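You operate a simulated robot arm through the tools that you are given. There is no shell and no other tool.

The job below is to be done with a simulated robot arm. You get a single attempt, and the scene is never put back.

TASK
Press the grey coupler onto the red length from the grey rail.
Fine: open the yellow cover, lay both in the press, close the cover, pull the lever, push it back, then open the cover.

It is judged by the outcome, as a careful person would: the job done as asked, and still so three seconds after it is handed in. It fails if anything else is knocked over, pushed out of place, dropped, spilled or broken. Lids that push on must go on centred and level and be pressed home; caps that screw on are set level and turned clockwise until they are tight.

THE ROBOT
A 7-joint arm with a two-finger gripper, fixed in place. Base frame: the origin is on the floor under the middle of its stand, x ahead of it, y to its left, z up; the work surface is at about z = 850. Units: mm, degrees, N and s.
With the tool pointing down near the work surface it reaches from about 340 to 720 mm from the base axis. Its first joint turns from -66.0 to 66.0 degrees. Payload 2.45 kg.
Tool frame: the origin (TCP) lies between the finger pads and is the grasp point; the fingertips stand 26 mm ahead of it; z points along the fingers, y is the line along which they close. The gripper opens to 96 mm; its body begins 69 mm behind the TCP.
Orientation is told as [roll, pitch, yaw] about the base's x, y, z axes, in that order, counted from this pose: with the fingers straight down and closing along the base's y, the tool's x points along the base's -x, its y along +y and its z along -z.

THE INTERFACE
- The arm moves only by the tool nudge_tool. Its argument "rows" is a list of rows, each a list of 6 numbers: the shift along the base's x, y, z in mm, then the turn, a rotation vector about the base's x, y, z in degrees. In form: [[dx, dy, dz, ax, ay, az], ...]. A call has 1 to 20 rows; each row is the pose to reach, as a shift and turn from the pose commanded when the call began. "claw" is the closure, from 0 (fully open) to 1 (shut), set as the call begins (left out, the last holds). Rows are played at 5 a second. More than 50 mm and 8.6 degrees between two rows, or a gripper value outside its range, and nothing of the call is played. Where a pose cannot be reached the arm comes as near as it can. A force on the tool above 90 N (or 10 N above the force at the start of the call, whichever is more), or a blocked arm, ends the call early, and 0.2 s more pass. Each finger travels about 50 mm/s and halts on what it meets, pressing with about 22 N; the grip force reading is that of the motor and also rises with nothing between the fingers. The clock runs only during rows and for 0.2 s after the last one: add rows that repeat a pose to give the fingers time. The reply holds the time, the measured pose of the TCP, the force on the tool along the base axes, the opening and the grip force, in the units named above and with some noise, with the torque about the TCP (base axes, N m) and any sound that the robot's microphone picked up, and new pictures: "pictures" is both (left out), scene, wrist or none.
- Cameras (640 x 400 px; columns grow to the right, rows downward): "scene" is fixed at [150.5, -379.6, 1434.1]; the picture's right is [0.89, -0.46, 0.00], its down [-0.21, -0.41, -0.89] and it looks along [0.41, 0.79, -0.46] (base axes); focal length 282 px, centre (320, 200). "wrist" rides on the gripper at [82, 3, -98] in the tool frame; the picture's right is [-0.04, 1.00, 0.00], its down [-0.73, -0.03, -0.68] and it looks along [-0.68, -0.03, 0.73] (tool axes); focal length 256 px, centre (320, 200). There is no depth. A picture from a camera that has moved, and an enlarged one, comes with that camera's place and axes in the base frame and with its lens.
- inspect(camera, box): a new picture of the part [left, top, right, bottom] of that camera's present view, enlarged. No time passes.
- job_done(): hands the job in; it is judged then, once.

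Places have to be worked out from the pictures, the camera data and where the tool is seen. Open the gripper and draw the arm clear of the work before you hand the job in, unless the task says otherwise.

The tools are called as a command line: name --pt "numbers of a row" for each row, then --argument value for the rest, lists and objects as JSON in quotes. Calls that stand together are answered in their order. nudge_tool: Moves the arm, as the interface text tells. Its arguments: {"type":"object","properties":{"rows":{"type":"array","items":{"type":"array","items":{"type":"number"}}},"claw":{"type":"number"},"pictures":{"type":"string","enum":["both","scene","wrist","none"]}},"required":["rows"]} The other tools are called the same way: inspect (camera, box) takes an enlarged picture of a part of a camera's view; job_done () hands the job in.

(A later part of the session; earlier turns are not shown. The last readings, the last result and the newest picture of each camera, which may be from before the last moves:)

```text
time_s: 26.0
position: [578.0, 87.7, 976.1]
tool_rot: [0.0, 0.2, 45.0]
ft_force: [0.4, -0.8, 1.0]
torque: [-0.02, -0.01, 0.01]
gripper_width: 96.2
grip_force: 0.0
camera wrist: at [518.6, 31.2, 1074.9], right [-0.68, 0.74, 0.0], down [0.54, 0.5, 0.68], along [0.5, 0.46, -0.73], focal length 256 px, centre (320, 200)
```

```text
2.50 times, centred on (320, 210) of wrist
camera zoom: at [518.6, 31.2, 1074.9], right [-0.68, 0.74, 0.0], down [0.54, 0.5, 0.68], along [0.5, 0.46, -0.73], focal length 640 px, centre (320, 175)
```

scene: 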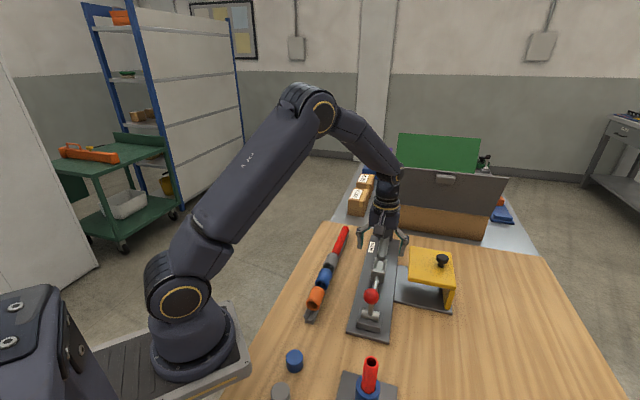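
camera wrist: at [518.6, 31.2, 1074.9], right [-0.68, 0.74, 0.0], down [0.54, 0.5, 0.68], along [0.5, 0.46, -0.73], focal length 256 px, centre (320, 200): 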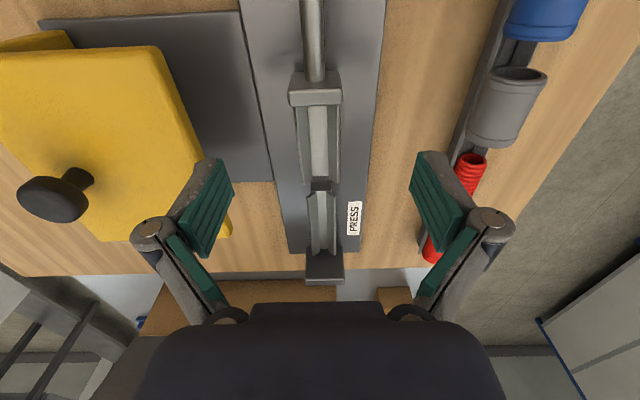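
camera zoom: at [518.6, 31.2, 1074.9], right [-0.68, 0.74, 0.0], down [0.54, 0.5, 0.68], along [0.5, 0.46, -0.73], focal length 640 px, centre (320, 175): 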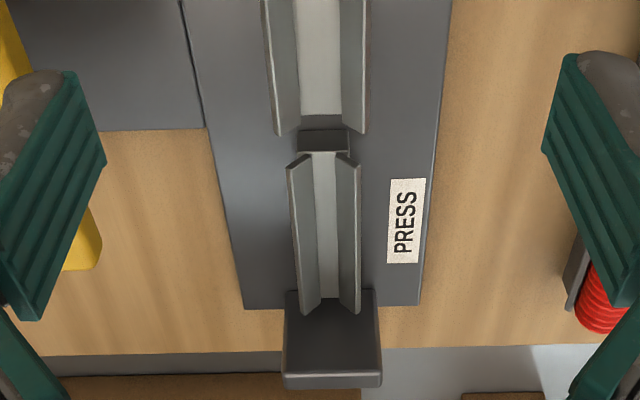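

The front-on view leaves distances along the axis ambiguous, so I'll turn side-on (camera looking across the press), where positions along it can be read directly.

nudge_tool --pt "4 1 25 0 0 0" --pt "8 3 50 0 0 -6" --pt "14 5 75 0 0 -14" --pt "20 7 84 0 0 -22" --pt "26 9 84 0 0 -30" --pt "32 11 84 0 0 -38" --pt "38 13 84 0 0 -46" --pt "44 15 84 0 0 -54" --pt "50 17 84 0 0 -62" --pt "56 19 84 0 0 -70" --pt "62 21 84 0 0 -78" --pt "68 23 84 0 0 -86" --pt "72.5 25.3 84 0 0 -90" --pt "72.5 25.3 84 0 0 -90"

inspect --camera "wrist" --box '[160, 0, 340, 100]'

inspect --camera "wrist" --box '[300, 0, 480, 100]'

```text
time_s: 29.0
position: [649.2, 111.5, 1060.5]
tool_rot: [0.1, 0.0, -45.1]
ft_force: [0.3, 0.7, 0.1]
torque: [-0.04, 0.04, 0.02]
gripper_width: 96.0
grip_force: 0.2
camera wrist: at [594.3, 171.3, 1159.6], right [0.74, 0.68, 0.0], down [0.5, -0.54, 0.68], along [0.46, -0.5, -0.73], focal length 256 px, centre (320, 200)
```

scene: 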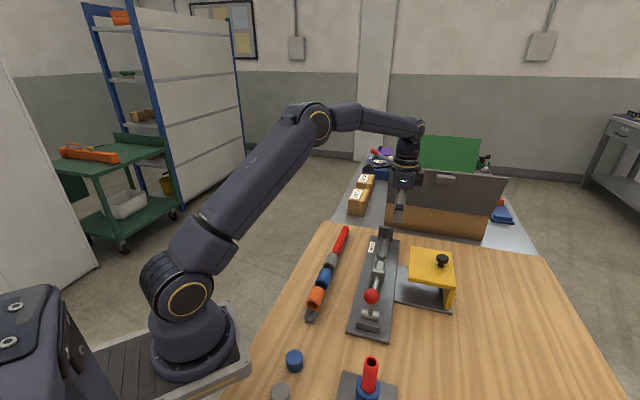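
wrist: 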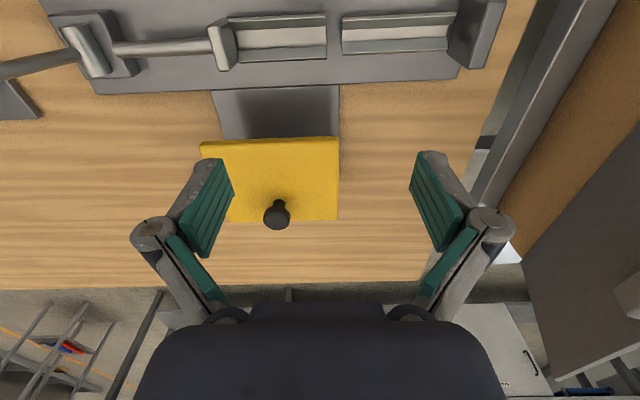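

```text
3.56 times, centred on (250, 50) of wrist
camera zoom: at [594.3, 171.3, 1159.6], right [0.74, 0.68, 0.0], down [0.5, -0.54, 0.68], along [0.46, -0.5, -0.73], focal length 910 px, centre (569, 733)
```

zoom: 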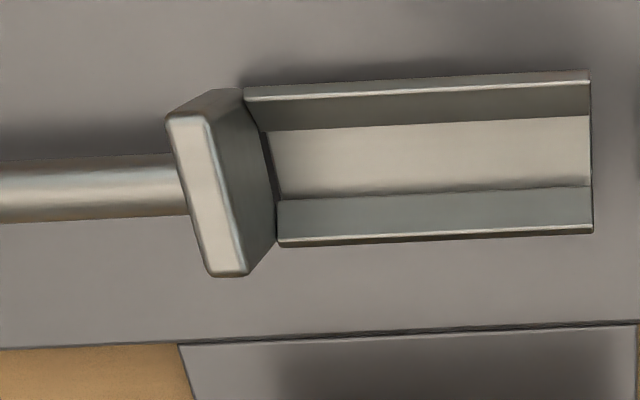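

```text
3.56 times, centred on (390, 50) of wrist
camera zoom: at [594.3, 171.3, 1159.6], right [0.74, 0.68, 0.0], down [0.5, -0.54, 0.68], along [0.46, -0.5, -0.73], focal length 910 px, centre (71, 733)
```

zoom: 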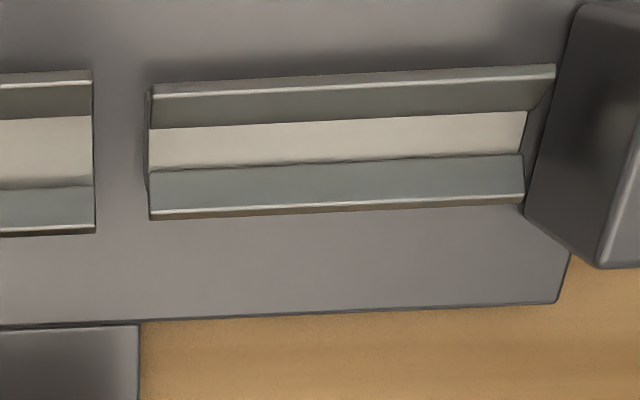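

The side view gives narrow V s ≈ 560–660, stop face at s ≈ 660, wide cradle ≈ 457–545, ram plate front ≈ 455, and cradle axis r ≈ 351. Next I'll measure the parts on the rail the same way.

nudge_tool --pt "-14 19 0 0 0 0" --pt "-28 38 0 0 0 0" --pt "-42 57 0 0 0 0" --pt "-56 76 0 0 0 0" --pt "-70 95 0 0 0 0" --pt "-83.5 114.8 0 0 0 0" --pt "-83.5 114.8 0 0 0 0"

inspect --camera "wrist" --box '[160, 0, 340, 100]'

inspect --camera "wrist" --box '[300, 0, 480, 100]'

```text
time_s: 30.6
position: [567.1, 228.1, 1059.3]
tool_rot: [0.1, 0.0, -45.0]
ft_force: [-0.7, 0.1, -0.5]
torque: [-0.01, -0.01, 0.01]
gripper_width: 96.1
grip_force: 0.0
camera wrist: at [511.2, 287.3, 1158.7], right [0.74, 0.68, 0.0], down [0.5, -0.54, 0.68], along [0.46, -0.5, -0.73], focal length 256 px, centre (320, 200)
```

scene: 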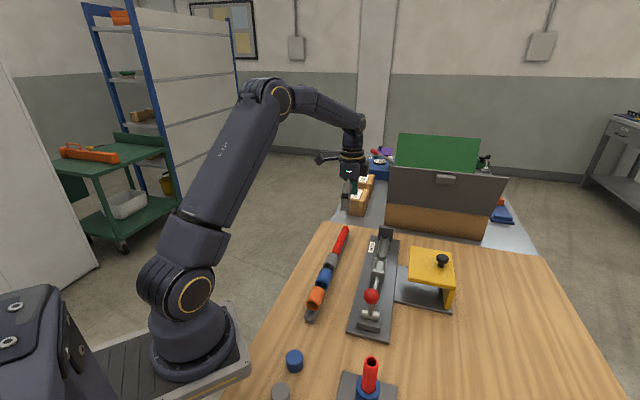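
wrist: 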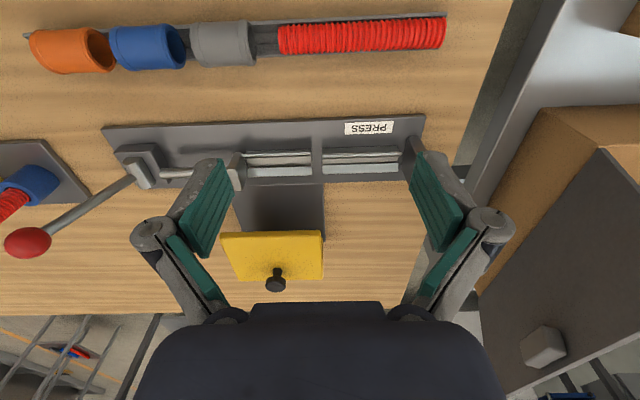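

```text
3.56 times, centred on (250, 50) of wrist
camera zoom: at [511.2, 287.3, 1158.7], right [0.74, 0.68, 0.0], down [0.5, -0.54, 0.68], along [0.46, -0.5, -0.73], focal length 910 px, centre (569, 733)
```

zoom: 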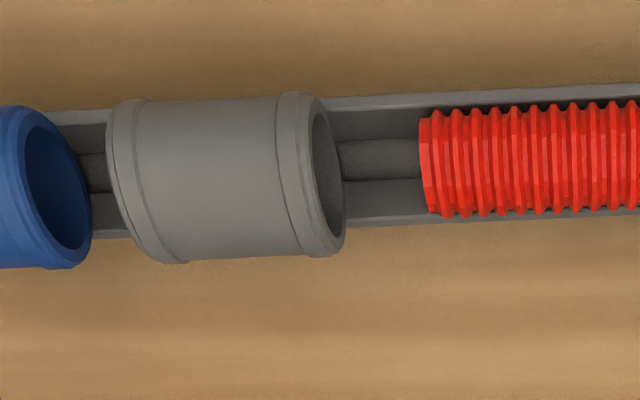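

```text
3.56 times, centred on (390, 50) of wrist
camera zoom: at [511.2, 287.3, 1158.7], right [0.74, 0.68, 0.0], down [0.5, -0.54, 0.68], along [0.46, -0.5, -0.73], focal length 910 px, centre (71, 733)
```

zoom: 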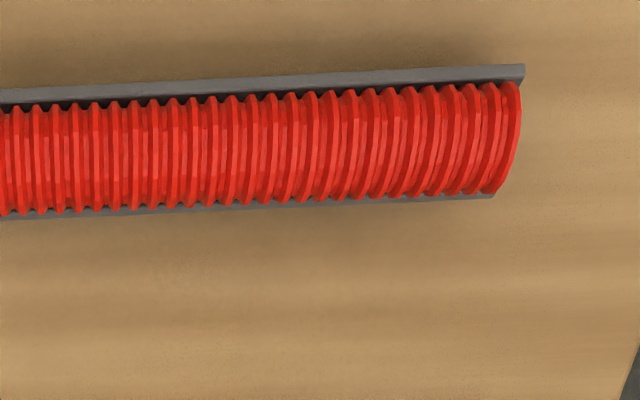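

The parts agree with a red length of about 150 mm (s ≈ 526–675, axis z ≈ 879) and a coupler of about 50 mm (s ≈ 450–500). Together they fit the ~203 mm press gap. I'll rotate back to close across the rail and hover over the red length's middle.

nudge_tool --pt "0.5 4 0 0 0 7.5" --pt "1 8 0 0 0 15" --pt "1.6 12 0 0 0 22.5" --pt "2 16 0 0 0 30" --pt "2.7 20 0 0 0 37.5" --pt "3.2 24 0 0 0 45" --pt "3.7 28 0 0 0 52.5" --pt "4.3 32 0 0 0 60" --pt "4.8 36 -10 0 0 67.5" --pt "5.4 40 -25 0 0 75" --pt "6 44 -45 0 0 82.5" --pt "6.4 47 -65 0 0 90" --pt "6.4 47 -75 0 0 90" --pt "6.4 47 -75 0 0 90" --claw 0.2

```text
time_s: 33.6
position: [573.2, 273.6, 985.7]
tool_rot: [0.1, 0.0, 45.0]
ft_force: [0.8, 0.2, 0.0]
torque: [0.02, 0.01, -0.01]
gripper_width: 76.6
grip_force: 0.0
camera wrist: at [513.1, 217.9, 1084.3], right [-0.68, 0.73, 0.0], down [0.54, 0.5, 0.68], along [0.5, 0.46, -0.73], focal length 256 px, centre (320, 200)
```

scene: 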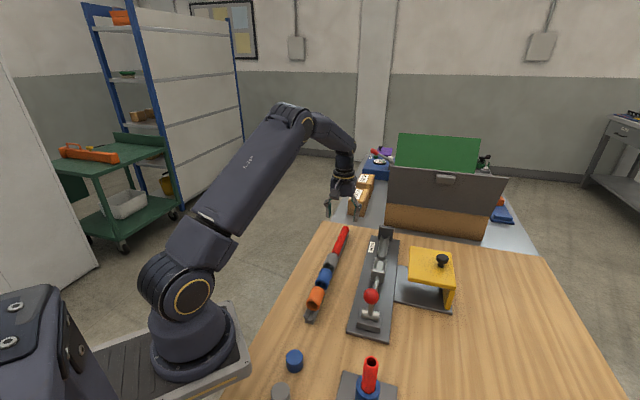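
wrist: 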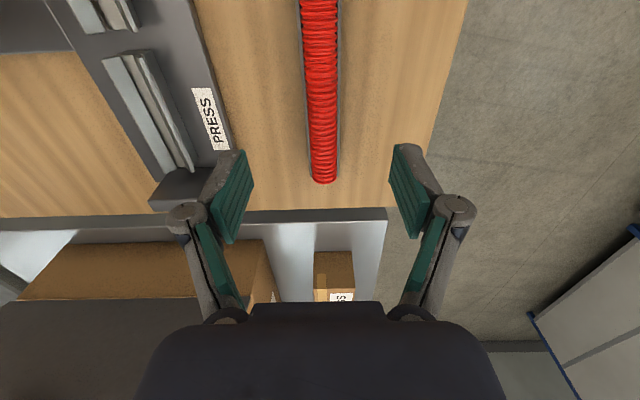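

The red length runs straight down the view, about 1.5 mm to the -r side of the tool centre. I'll correct that, descend to just above it and check.

nudge_tool --pt "-0.5 0.5 -15 0 0 0" --pt "-1 1 -30 0 0 0" --pt "-1 1 -45 0 0 0" --pt "-1 1 -52 0 0 0" --pt "-1 1 -52 0 0 0" --pictures "wrist"

inspect --camera "wrist" --box '[220, 60, 420, 260]'

```text
time_s: 34.8
position: [571.7, 274.4, 934.4]
tool_rot: [0.2, 0.1, 45.0]
ft_force: [0.5, -0.1, -0.4]
torque: [-0.01, -0.01, 0.02]
gripper_width: 76.7
grip_force: 0.1
camera wrist: at [511.1, 219.2, 1032.8], right [-0.68, 0.74, 0.0], down [0.54, 0.5, 0.68], along [0.5, 0.46, -0.73], focal length 256 px, centre (320, 200)
```

wrist: 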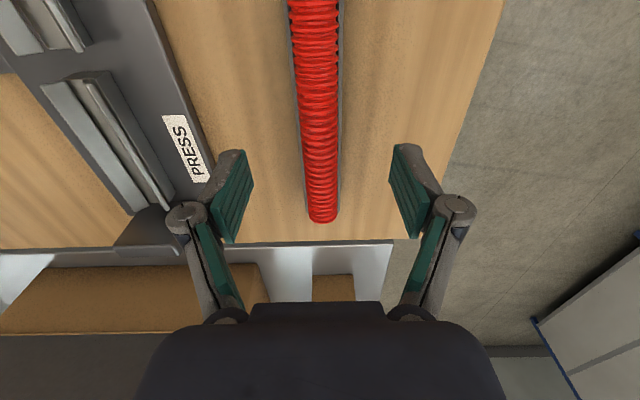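

```text
2.00 times, centred on (320, 160) of wrist
camera zoom: at [511.1, 219.2, 1032.8], right [-0.68, 0.74, 0.0], down [0.54, 0.5, 0.68], along [0.5, 0.46, -0.73], focal length 512 px, centre (320, 280)
```

zoom: 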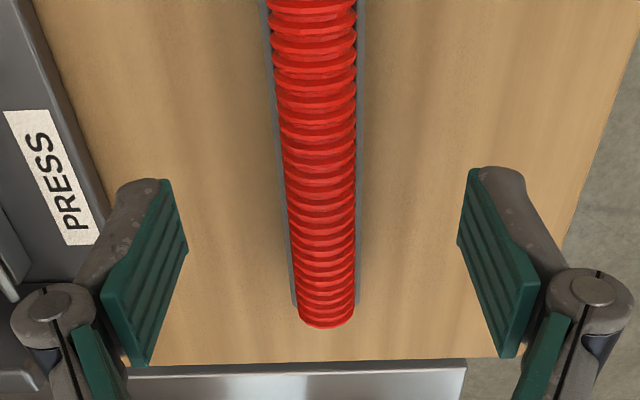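

inspect --camera "wrist" --box '[280, 120, 360, 170]'

```text
8.00 times, centred on (320, 145) of wrist
camera zoom: at [511.1, 219.2, 1032.8], right [-0.68, 0.74, 0.0], down [0.54, 0.5, 0.68], along [0.5, 0.46, -0.73], focal length 2048 px, centre (320, 640)
```

zoom: 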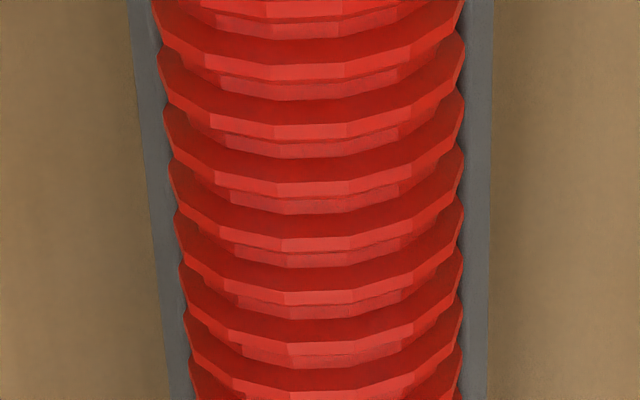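

The red length is centred within about a millimetre, with an outer diameter of about 25 mm. I'll descend so the tips sit just below its axis (TCP z ≈ 901).

nudge_tool --pt "0 0 -10 0 0 0" --pt "0 0 -20 0 0 0" --pt "0 0 -28 0 0 0" --pt "0 0 -33 0 0 0" --pt "0 0 -33 0 0 0"

inspect --camera "wrist" --box '[220, 100, 420, 280]'

inspect --camera "scene" --box '[310, 190, 390, 270]'

```text
time_s: 36.0
position: [568.8, 275.4, 899.4]
tool_rot: [0.1, 0.2, 45.0]
ft_force: [0.0, 0.1, 0.1]
torque: [-0.03, 0.01, -0.06]
gripper_width: 76.9
grip_force: 0.0
camera wrist: at [510.0, 219.1, 999.2], right [-0.68, 0.74, 0.0], down [0.54, 0.5, 0.68], along [0.5, 0.46, -0.73], focal length 256 px, centre (320, 200)
```

scene: 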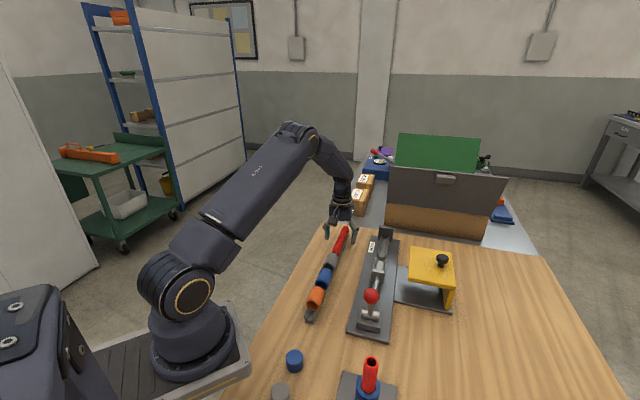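
wrist: 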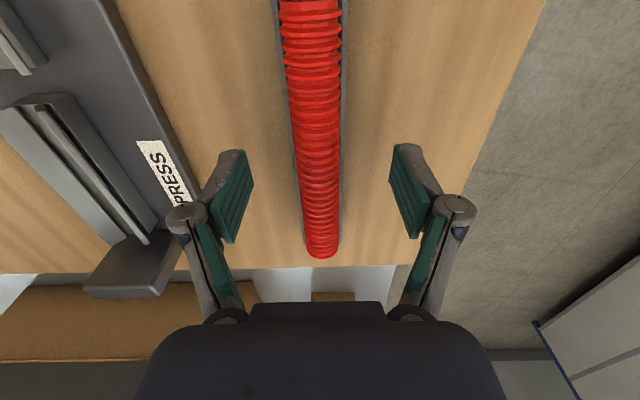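

```text
2.22 times, centred on (320, 190) of wrist
camera zoom: at [510.0, 219.1, 999.2], right [-0.68, 0.74, 0.0], down [0.54, 0.5, 0.68], along [0.5, 0.46, -0.73], focal length 569 px, centre (320, 222)
```

zoom: 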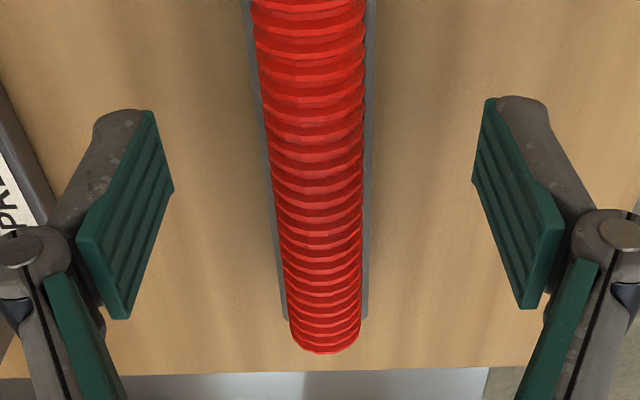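

```text
5.00 times, centred on (350, 230) of scene
camera zoom: at [150.5, -379.6, 1434.1], right [0.89, -0.46, 0.0], down [-0.21, -0.41, -0.89], along [0.41, 0.79, -0.46], focal length 1411 px, centre (170, 50)
```

zoom: 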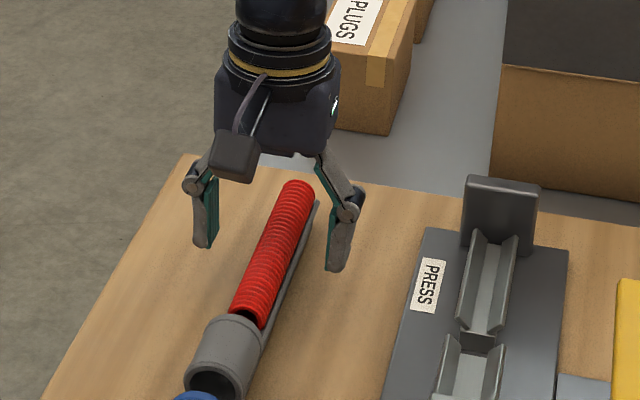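

The tips are down either side of the red length, which appears about 1.7 mm to the +r side. I'll shift by that and close part way to check centring.

nudge_tool --pt "1.2 -1.2 0 0 0 0" --pt "1.2 -1.2 0 0 0 0" --pt "1.2 -1.2 0 0 0 0" --pt "1.2 -1.2 0 0 0 0" --claw 0.58 --pictures "wrist"

inspect --camera "wrist" --box '[270, 120, 370, 240]'

```text
time_s: 37.0
position: [570.7, 272.8, 900.9]
tool_rot: [0.1, 0.1, 45.0]
ft_force: [0.1, 0.2, 0.0]
torque: [-0.02, 0.01, 0.02]
gripper_width: 40.5
grip_force: 0.0
camera wrist: at [511.6, 218.0, 999.7], right [-0.68, 0.74, 0.0], down [0.54, 0.5, 0.68], along [0.5, 0.46, -0.73], focal length 256 px, centre (320, 200)
```

wrist: 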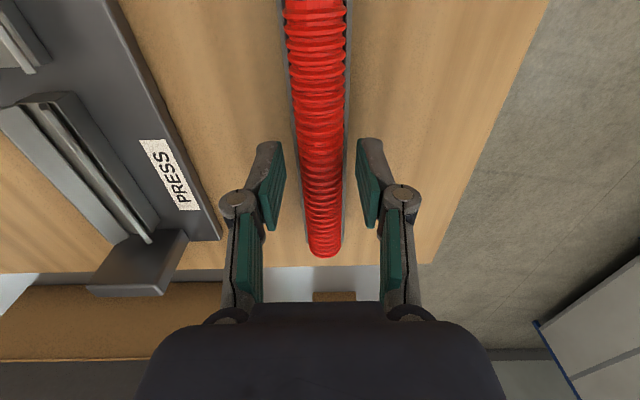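

```text
3.33 times, centred on (320, 180) of wrist
camera zoom: at [511.6, 218.0, 999.7], right [-0.68, 0.74, 0.0], down [0.54, 0.5, 0.68], along [0.5, 0.46, -0.73], focal length 853 px, centre (320, 267)
```

zoom: 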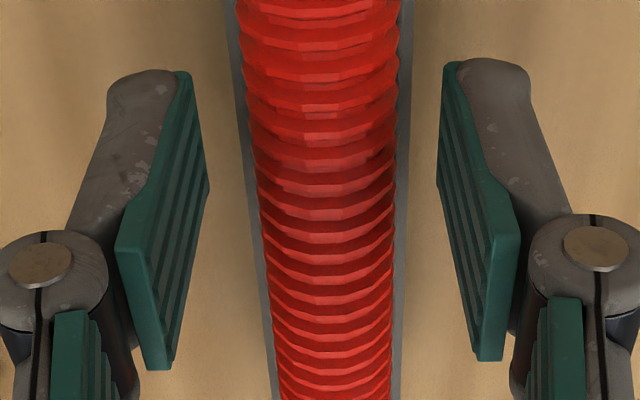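

It's well centred now, so I'll close on the red length.

nudge_tool --pt "0 0 0 0 0 0" --pt "0 0 0 0 0 0" --pt "0 0 0 0 0 0" --pt "0 0 0 0 0 0" --claw 1 --pictures "wrist"

inspect --camera "wrist" --box '[270, 120, 370, 240]'

```text
time_s: 38.0
position: [572.0, 273.5, 900.6]
tool_rot: [0.1, -0.1, 45.0]
ft_force: [-2.9, 2.0, 1.4]
torque: [0.06, 0.05, -0.01]
gripper_width: 23.4
grip_force: 21.9
camera wrist: at [511.4, 218.3, 999.8], right [-0.68, 0.74, 0.0], down [0.54, 0.5, 0.68], along [0.5, 0.46, -0.73], focal length 256 px, centre (320, 200)
```

wrist: 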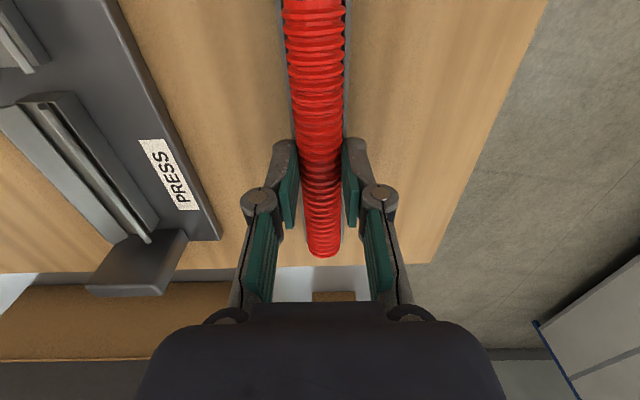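

```text
3.33 times, centred on (320, 180) of wrist
camera zoom: at [511.4, 218.3, 999.8], right [-0.68, 0.74, 0.0], down [0.54, 0.5, 0.68], along [0.5, 0.46, -0.73], focal length 853 px, centre (320, 267)
```

zoom: 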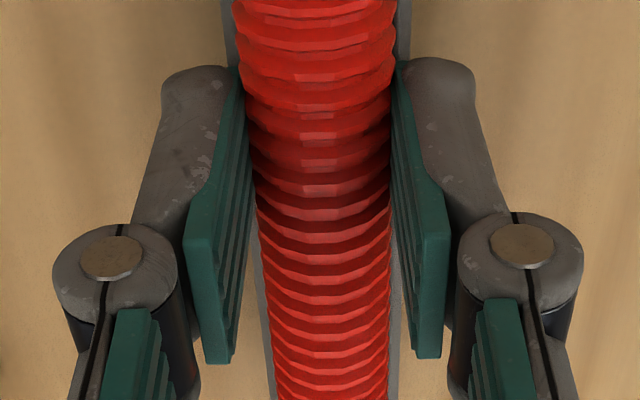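

The grip holds at 23.4 mm with 22 N. I'll lift straight up and check that the length comes along level.

nudge_tool --pt "0 0 5 0 0 0" --pt "0 0 15 0 0 0" --pt "0 0 30 0 0 0" --pt "0 0 50 0 0 0" --pt "0 0 70 0 0 0" --pt "0 0 70 0 0 0"

inspect --camera "wrist" --box '[240, 80, 400, 280]'

inspect --camera "scene" --box '[290, 170, 410, 270]'

```text
time_s: 39.4
position: [572.0, 273.6, 969.3]
tool_rot: [0.1, 0.1, 45.1]
ft_force: [0.0, 0.2, 0.2]
torque: [0.01, 0.0, 0.02]
gripper_width: 23.0
grip_force: 22.2
camera wrist: at [512.8, 218.2, 1068.8], right [-0.68, 0.74, 0.0], down [0.54, 0.5, 0.68], along [0.5, 0.46, -0.73], focal length 256 px, centre (320, 200)
```

scene: 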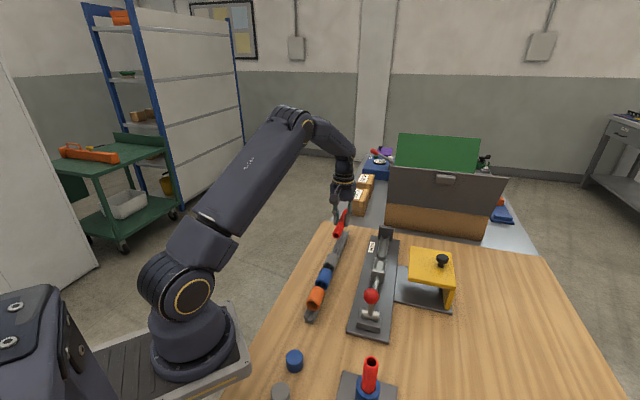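
wrist: 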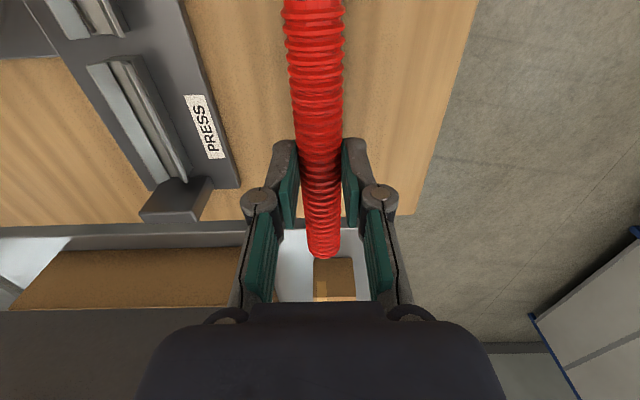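

```text
2.00 times, centred on (320, 180) of wrist
camera zoom: at [512.8, 218.2, 1068.8], right [-0.68, 0.74, 0.0], down [0.54, 0.5, 0.68], along [0.5, 0.46, -0.73], focal length 512 px, centre (320, 240)
```

zoom: 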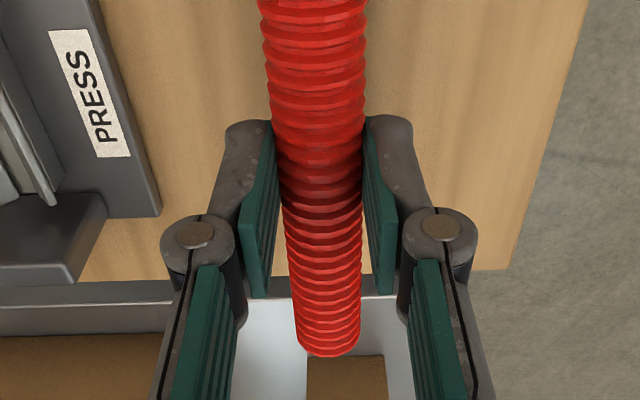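

```text
4.00 times, centred on (350, 220) of scene
camera zoom: at [150.5, -379.6, 1434.1], right [0.89, -0.46, 0.0], down [-0.21, -0.41, -0.89], along [0.41, 0.79, -0.46], focal length 1129 px, centre (200, 120)
```

zoom: 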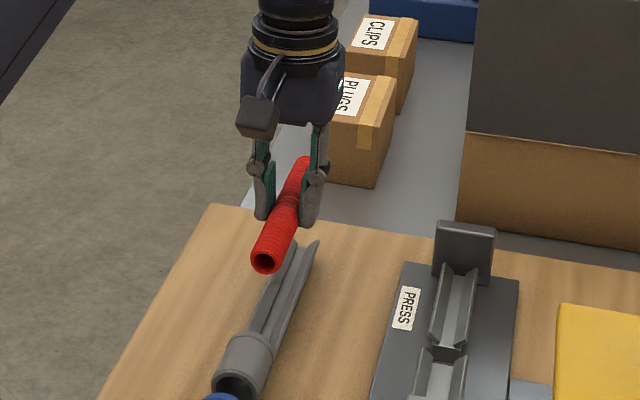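

The red length is held level. Now I'll carry it at a safe height to above the narrow V (s ≈ 578, r ≈ 351), stopping short of the end stop.

nudge_tool --pt "0 0 10 0 0 0" --pt "12 -16 12 0 0 0" --pt "24 -32 12 0 0 0" --pt "36 -48 12 0 0 0" --pt "48 -64 12 0 0 0" --pt "60 -80 12 0 0 0" --pt "72 -96 12 0 0 0" --pt "85 -113 12 0 0 0" --pt "85 -113 12 0 0 0"

inspect --camera "wrist" --box '[240, 0, 400, 280]'

inspect --camera "scene" --box '[330, 190, 450, 290]'

```text
time_s: 41.4
position: [656.6, 160.0, 981.8]
tool_rot: [0.2, 0.1, 44.9]
ft_force: [-0.1, -0.2, -0.2]
torque: [0.01, -0.02, 0.01]
gripper_width: 23.0
grip_force: 21.9
camera wrist: at [596.9, 104.1, 1081.3], right [-0.68, 0.74, 0.0], down [0.54, 0.5, 0.68], along [0.5, 0.46, -0.73], focal length 256 px, centre (320, 200)
```

scene: 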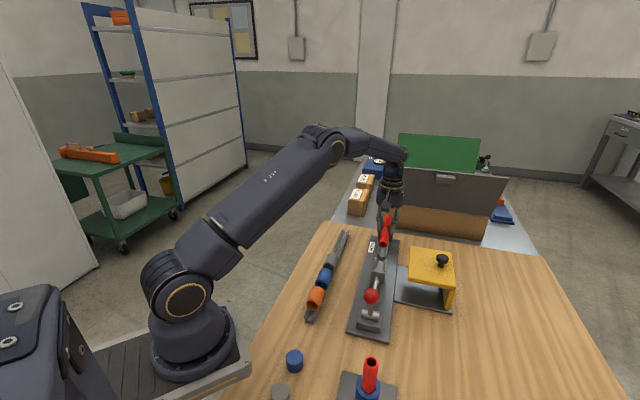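
wrist: 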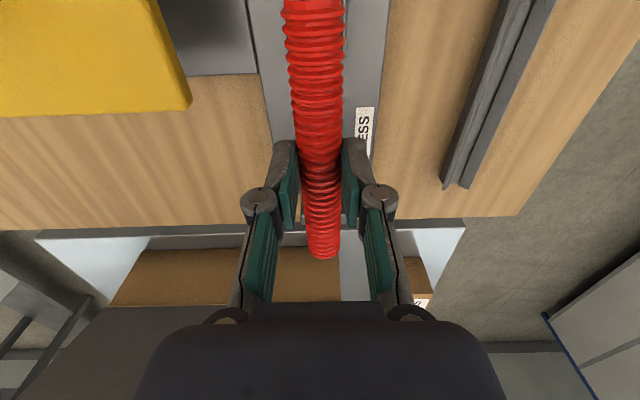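

```text
1.43 times, centred on (320, 140) of wrist
camera zoom: at [596.9, 104.1, 1081.3], right [-0.68, 0.74, 0.0], down [0.54, 0.5, 0.68], along [0.5, 0.46, -0.73], focal length 366 px, centre (320, 286)
```

zoom: 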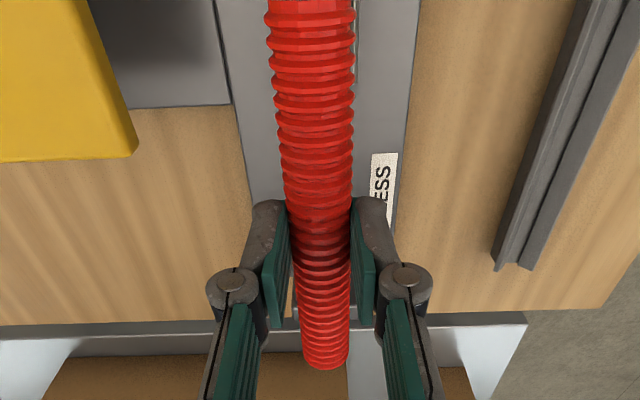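

```text
4.00 times, centred on (390, 240) of scene
camera zoom: at [150.5, -379.6, 1434.1], right [0.89, -0.46, 0.0], down [-0.21, -0.41, -0.89], along [0.41, 0.79, -0.46], focal length 1129 px, centre (40, 40)
```

zoom: 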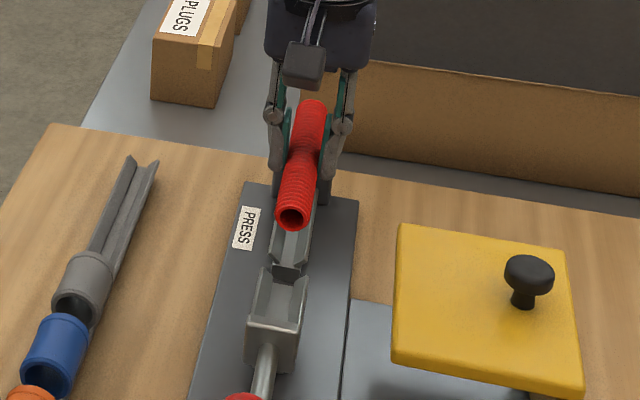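

The press is partly hidden under the length, so I'll zoom on the base plate edges to refine the lateral alignment before lowering.

inspect --camera "wrist" --box '[240, 0, 400, 100]'

inspect --camera "scene" --box '[370, 200, 420, 260]'

```text
4.00 times, centred on (320, 50) of wrist
camera zoom: at [596.9, 104.1, 1081.3], right [-0.68, 0.74, 0.0], down [0.54, 0.5, 0.68], along [0.5, 0.46, -0.73], focal length 1024 px, centre (320, 800)
```

zoom: 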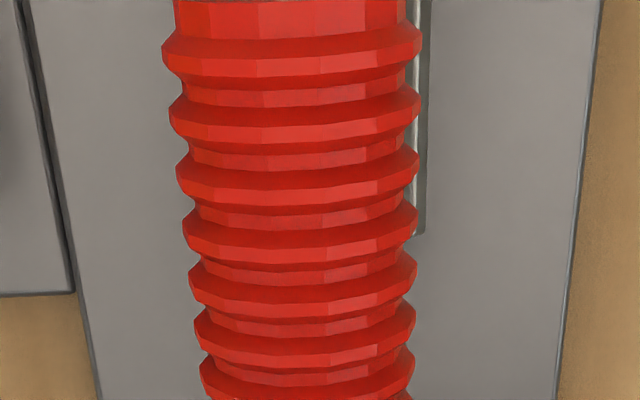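

```text
6.67 times, centred on (395, 230) of scene
camera zoom: at [150.5, -379.6, 1434.1], right [0.89, -0.46, 0.0], down [-0.21, -0.41, -0.89], along [0.41, 0.79, -0.46], focal length 1882 px, centre (-180, 0)
```

zoom: 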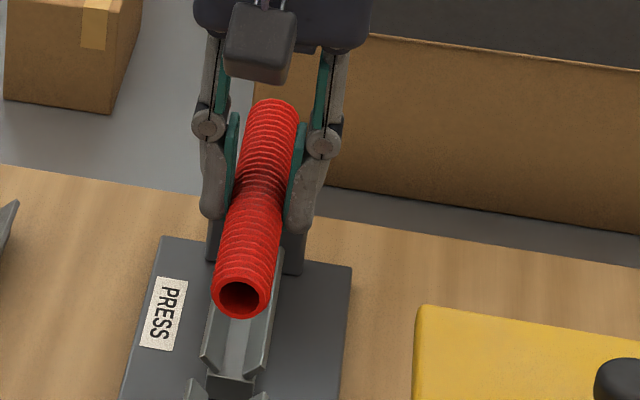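

The base plate centre works out at r ≈ 350.4, and the tool is at 351.1, so I'll shift slightly and back off from the stop. Then I'll lower to just above the V and look again.

nudge_tool --pt "-1.5 -1 -10 0 0 0" --pt "-3 -1.9 -25 0 0 0" --pt "-3 -1.9 -40 0 0 0" --pt "-3 -1.9 -55 0 0 0" --pt "-3 -1.9 -62 0 0 0" --pt "-3 -1.9 -62 0 0 0"

inspect --camera "wrist" --box '[240, 0, 400, 280]'

inspect --camera "scene" --box '[360, 210, 420, 280]'

```text
time_s: 42.8
position: [652.7, 158.2, 919.3]
tool_rot: [0.0, 0.2, 45.0]
ft_force: [0.0, 0.4, 0.2]
torque: [-0.02, 0.04, 0.01]
gripper_width: 23.0
grip_force: 21.9
camera wrist: at [594.1, 102.8, 1019.2], right [-0.68, 0.74, 0.0], down [0.54, 0.5, 0.68], along [0.5, 0.46, -0.73], focal length 256 px, centre (320, 200)
```

scene: 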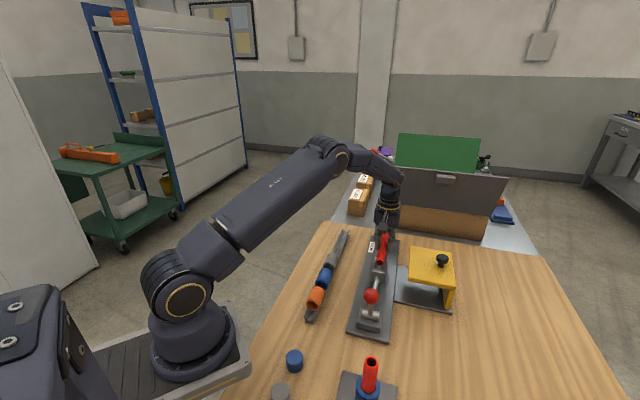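
wrist: 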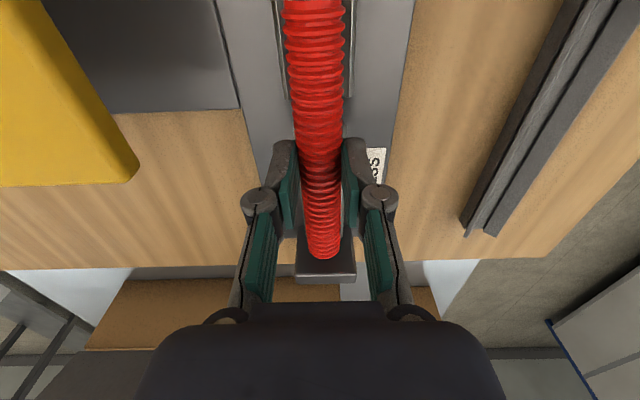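

```text
1.43 times, centred on (320, 140) of wrist
camera zoom: at [594.1, 102.8, 1019.2], right [-0.68, 0.74, 0.0], down [0.54, 0.5, 0.68], along [0.5, 0.46, -0.73], focal length 366 px, centre (320, 286)
```

zoom: 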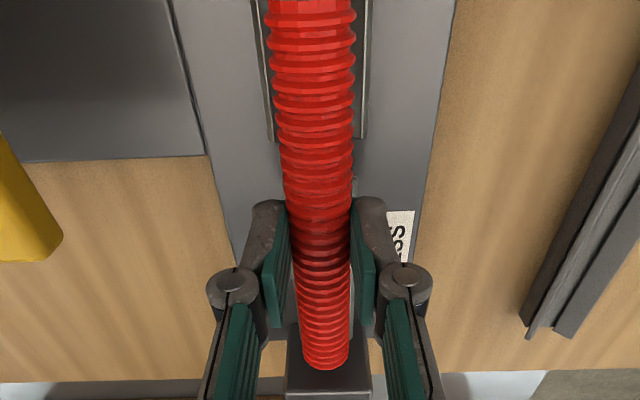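

```text
5.71 times, centred on (390, 245) of scene
camera zoom: at [150.5, -379.6, 1434.1], right [0.89, -0.46, 0.0], down [-0.21, -0.41, -0.89], along [0.41, 0.79, -0.46], focal length 1613 px, centre (-80, -57)
```

zoom: 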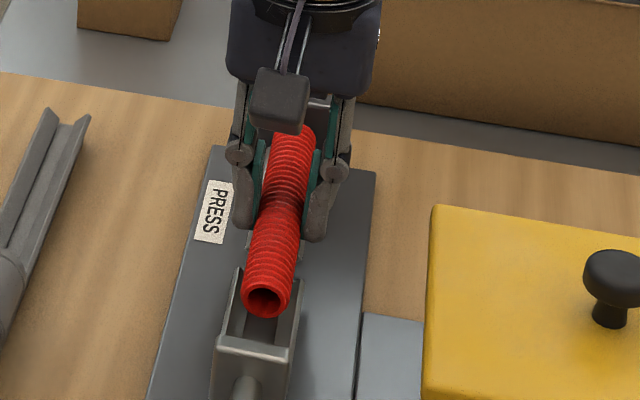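

The length is centred over the wide cradle and lies in front of the stop. I'll lower it in small steps and watch the vertical force.

nudge_tool --pt "0 0 -2 0 0 0" --pt "0 0 -4 0 0 0" --pt "0 0 -6 0 0 0" --pt "0 0 -6 0 0 0" --pictures "none"

nudge_tool --pt "0 0 -1 0 0 0" --pt "0 0 -2 0 0 0" --pt "0 0 -2 0 0 0" --pictures "none"

```text
time_s: 43.8
position: [654.3, 157.8, 914.3]
tool_rot: [0.1, 0.0, 45.0]
ft_force: [-0.1, -1.1, 0.0]
torque: [0.0, 0.02, 0.02]
gripper_width: 23.0
grip_force: 22.1
```

```text
time_s: 44.6
position: [654.7, 160.1, 912.1]
tool_rot: [0.0, 0.0, 45.1]
ft_force: [0.2, 0.6, -0.6]
torque: [-0.02, -0.01, 0.01]
gripper_width: 23.2
grip_force: 22.0
```

No contact yet at z ≈ 912, so I'll continue down 1 mm at a time.

nudge_tool --pt "0 0 -1 0 0 0" --pt "0 0 -1 0 0 0" --pictures "none"

nudge_tool --pt "0 0 -1 0 0 0" --pt "0 0 -1 0 0 0" --pictures "none"

nudge_tool --pt "0 0 -1 0 0 0" --pt "0 0 -1 0 0 0"

```text
time_s: 45.2
position: [654.2, 158.9, 912.2]
tool_rot: [0.0, 0.0, 45.0]
ft_force: [-3.8, 0.9, 6.7]
torque: [0.0, 0.1, 0.04]
gripper_width: 23.0
grip_force: 22.2
```

```text
time_s: 45.8
position: [655.6, 158.3, 912.2]
tool_rot: [0.0, -0.1, 45.1]
ft_force: [-1.9, 2.2, 14.2]
torque: [-0.04, 0.16, 0.03]
gripper_width: 23.2
grip_force: 22.3
```

```text
time_s: 46.4
position: [653.7, 159.4, 911.1]
tool_rot: [0.0, -0.1, 45.0]
ft_force: [-7.0, 1.0, 31.8]
torque: [-0.09, 0.5, 0.06]
gripper_width: 23.1
grip_force: 21.7
camera wrist: at [594.1, 103.5, 1010.4], right [-0.68, 0.74, 0.0], down [0.54, 0.5, 0.68], along [0.5, 0.46, -0.73], focal length 256 px, centre (320, 200)
```

scene: 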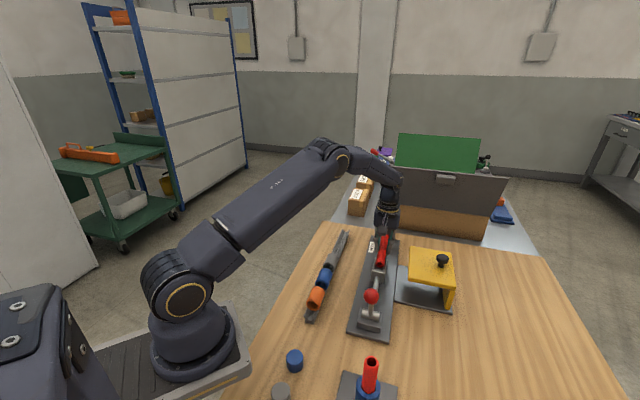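
wrist: 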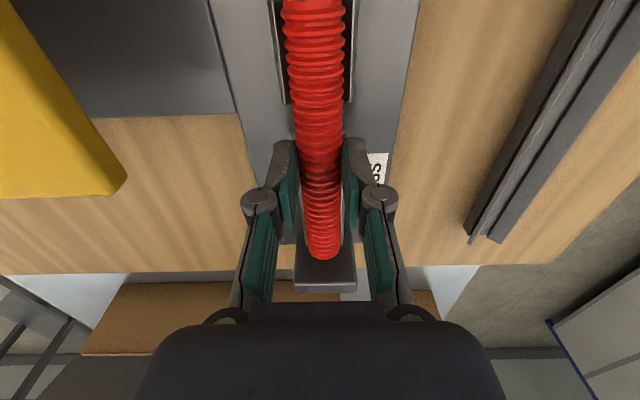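

It's seated: contact near TCP z = 912 and force up to 32 N. I'll ease off vertically, then slide the length gently along +s toward the stop and watch the force.

nudge_tool --pt "-0.3 0.3 1.5 0 0 0" --pt "-0.3 0.3 2.2 0 0 0" --pt "-0.3 0.3 2.2 0 0 0" --pictures "none"

nudge_tool --pt "0.7 0.7 0 0 0 0" --pt "1.4 1.4 0 0 0 0" --pt "2.1 2.1 0 0 0 0" --pt "2.8 2.8 0 0 0 0" --pt "2.8 2.8 0 0 0 0" --pictures "wrist"

inspect --camera "wrist" --box '[280, 220, 370, 300]'

```text
time_s: 47.2
position: [654.3, 157.8, 912.4]
tool_rot: [0.0, 0.0, 44.9]
ft_force: [2.8, 4.6, 13.3]
torque: [0.06, -0.03, 0.01]
gripper_width: 22.9
grip_force: 22.4
```

```text
time_s: 48.4
position: [657.2, 160.6, 912.4]
tool_rot: [0.1, 0.2, 44.9]
ft_force: [-9.8, -4.3, 18.2]
torque: [-0.02, 0.29, 0.05]
gripper_width: 23.2
grip_force: 22.0
camera wrist: at [596.6, 105.8, 1010.8], right [-0.68, 0.74, 0.0], down [0.54, 0.5, 0.68], along [0.5, 0.46, -0.74], focal length 256 px, centre (320, 200)
```

wrist: 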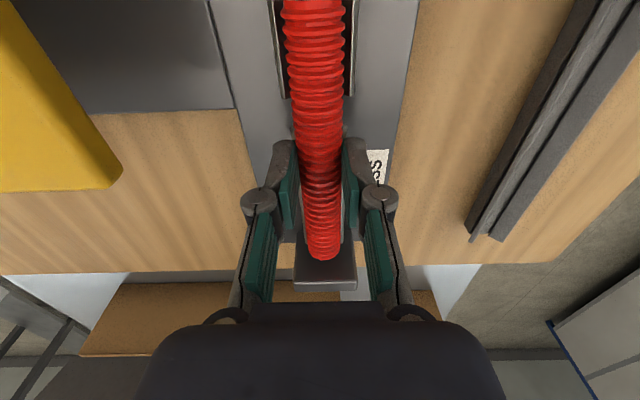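

```text
5.00 times, centred on (325, 260) of wrist
camera zoom: at [596.6, 105.8, 1010.8], right [-0.68, 0.74, 0.0], down [0.54, 0.5, 0.68], along [0.5, 0.46, -0.74], focal length 1280 px, centre (295, -100)
```

zoom: 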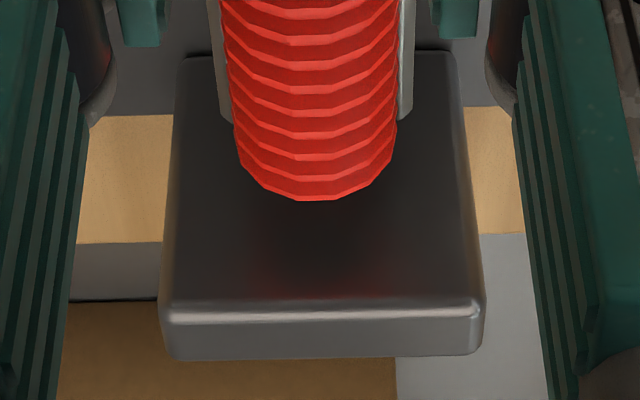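

Recomputing from several views puts the stop's face at s ≈ 670 and the red far end at about 658, so roughly 12 mm of gap remains. I'll ease up slightly and slide the length on toward the stop.

nudge_tool --pt "0 0 0.8 0 0 0" --pt "1.4 1.4 0.8 0 0 0" --pt "2.8 2.8 0.8 0 0 0" --pt "4.2 4.2 0.8 0 0 0" --pt "5.6 5.6 0.8 0 0 0" --pt "5.6 5.6 0.8 0 0 0" --pictures "wrist"

inspect --camera "wrist" --box '[280, 220, 370, 300]'

```text
time_s: 49.8
position: [661.1, 167.0, 913.3]
tool_rot: [0.1, 0.1, 45.1]
ft_force: [0.2, -0.6, -0.7]
torque: [-0.01, 0.02, -0.01]
gripper_width: 22.8
grip_force: 21.8
camera wrist: at [602.6, 111.5, 1011.7], right [-0.68, 0.74, 0.0], down [0.54, 0.5, 0.68], along [0.5, 0.46, -0.73], focal length 256 px, centre (320, 200)
```

wrist: 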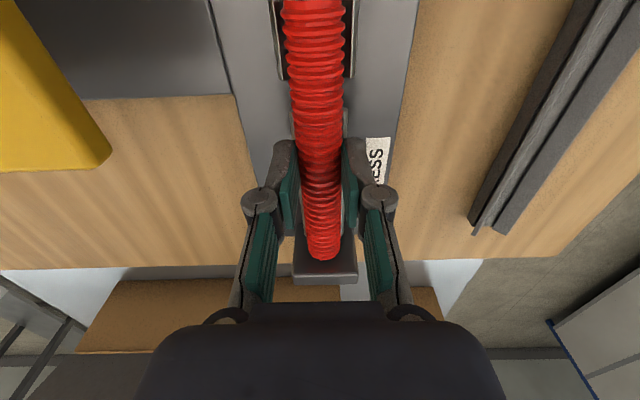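

```text
5.00 times, centred on (325, 260) of wrist
camera zoom: at [602.6, 111.5, 1011.7], right [-0.68, 0.74, 0.0], down [0.54, 0.5, 0.68], along [0.5, 0.46, -0.73], focal length 1280 px, centre (295, -100)
```

zoom: 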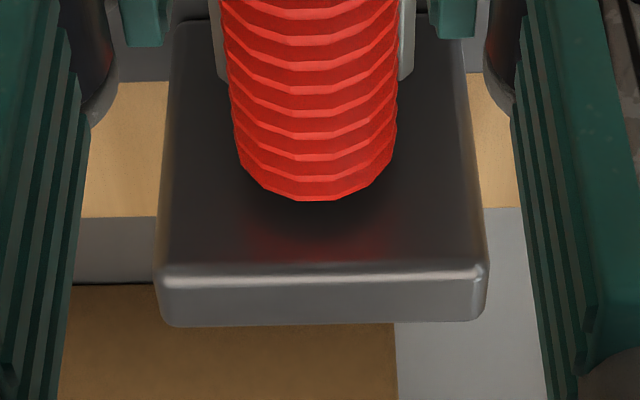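

About 4 mm of gap is left, so I'll advance until the stop is felt.

nudge_tool --pt "0.7 0.7 0 0 0 0" --pt "1.4 1.4 0 0 0 0" --pt "2.1 2.1 0 0 0 0" --pt "2.1 2.1 0 0 0 0" --pictures "none"

nudge_tool --pt "0.7 0.7 0 0 0 0" --pt "1.4 1.4 0 0 0 0" --pt "1.4 1.4 0 0 0 0" --pictures "wrist"

inspect --camera "wrist" --box '[280, 220, 370, 300]'

```text
time_s: 50.8
position: [663.5, 168.4, 912.5]
tool_rot: [0.1, 0.1, 44.9]
ft_force: [-0.1, -0.2, -0.3]
torque: [-0.01, -0.02, -0.02]
gripper_width: 22.6
grip_force: 22.3
```

```text
time_s: 51.6
position: [665.8, 169.8, 913.8]
tool_rot: [0.1, 0.2, 45.0]
ft_force: [-0.2, -0.4, -0.3]
torque: [0.02, -0.05, -0.01]
gripper_width: 22.9
grip_force: 21.7
camera wrist: at [605.5, 114.9, 1011.7], right [-0.68, 0.74, 0.0], down [0.54, 0.5, 0.68], along [0.5, 0.46, -0.73], focal length 256 px, centre (320, 200)
```

wrist: 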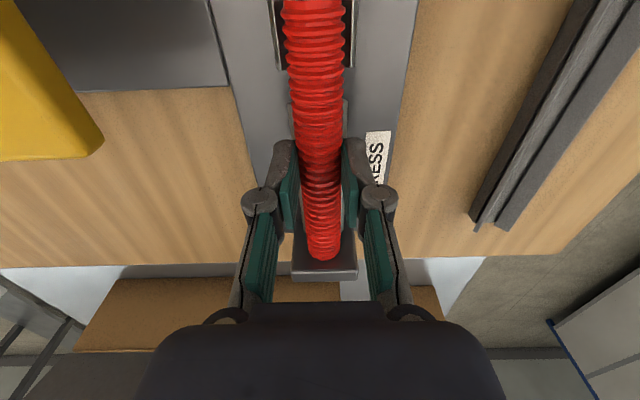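

```text
5.00 times, centred on (325, 260) of wrist
camera zoom: at [605.5, 114.9, 1011.7], right [-0.68, 0.74, 0.0], down [0.54, 0.5, 0.68], along [0.5, 0.46, -0.73], focal length 1280 px, centre (295, -100)
```

zoom: 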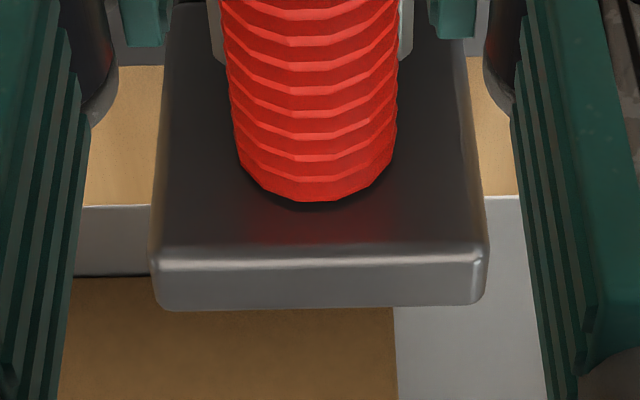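

Very close now, so I'll creep forward until the force rises.

nudge_tool --pt "0.7 0.7 0 0 0 0" --pt "0.7 0.7 0 0 0 0" --pictures "none"

nudge_tool --pt "0.7 0.7 0 0 0 0" --pt "0.7 0.7 0 0 0 0" --pictures "none"

nudge_tool --pt "0.7 0.7 0 0 0 0" --pt "0.7 0.7 0 0 0 0" --pictures "wrist"

```text
time_s: 52.2
position: [665.0, 171.2, 911.0]
tool_rot: [0.1, 0.1, 45.0]
ft_force: [0.1, -0.4, 0.0]
torque: [-0.02, 0.0, 0.01]
gripper_width: 22.7
grip_force: 21.8
```

```text
time_s: 52.8
position: [666.1, 171.6, 912.2]
tool_rot: [0.1, 0.2, 44.9]
ft_force: [-2.8, -1.5, 1.2]
torque: [-0.04, 0.04, -0.01]
gripper_width: 22.9
grip_force: 22.0
```

```text
time_s: 53.4
position: [666.9, 172.3, 912.4]
tool_rot: [0.1, 0.2, 44.8]
ft_force: [-12.1, -7.9, 3.3]
torque: [-0.09, 0.36, 0.11]
gripper_width: 22.8
grip_force: 22.2
camera wrist: at [607.4, 116.1, 1011.2], right [-0.68, 0.74, 0.0], down [0.54, 0.5, 0.68], along [0.5, 0.46, -0.74], focal length 256 px, centre (320, 200)
```

wrist: 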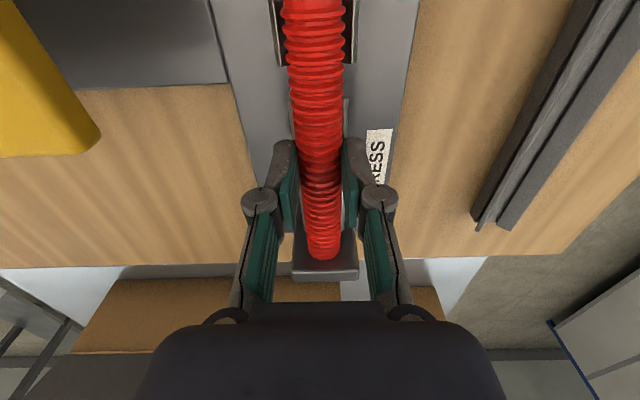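

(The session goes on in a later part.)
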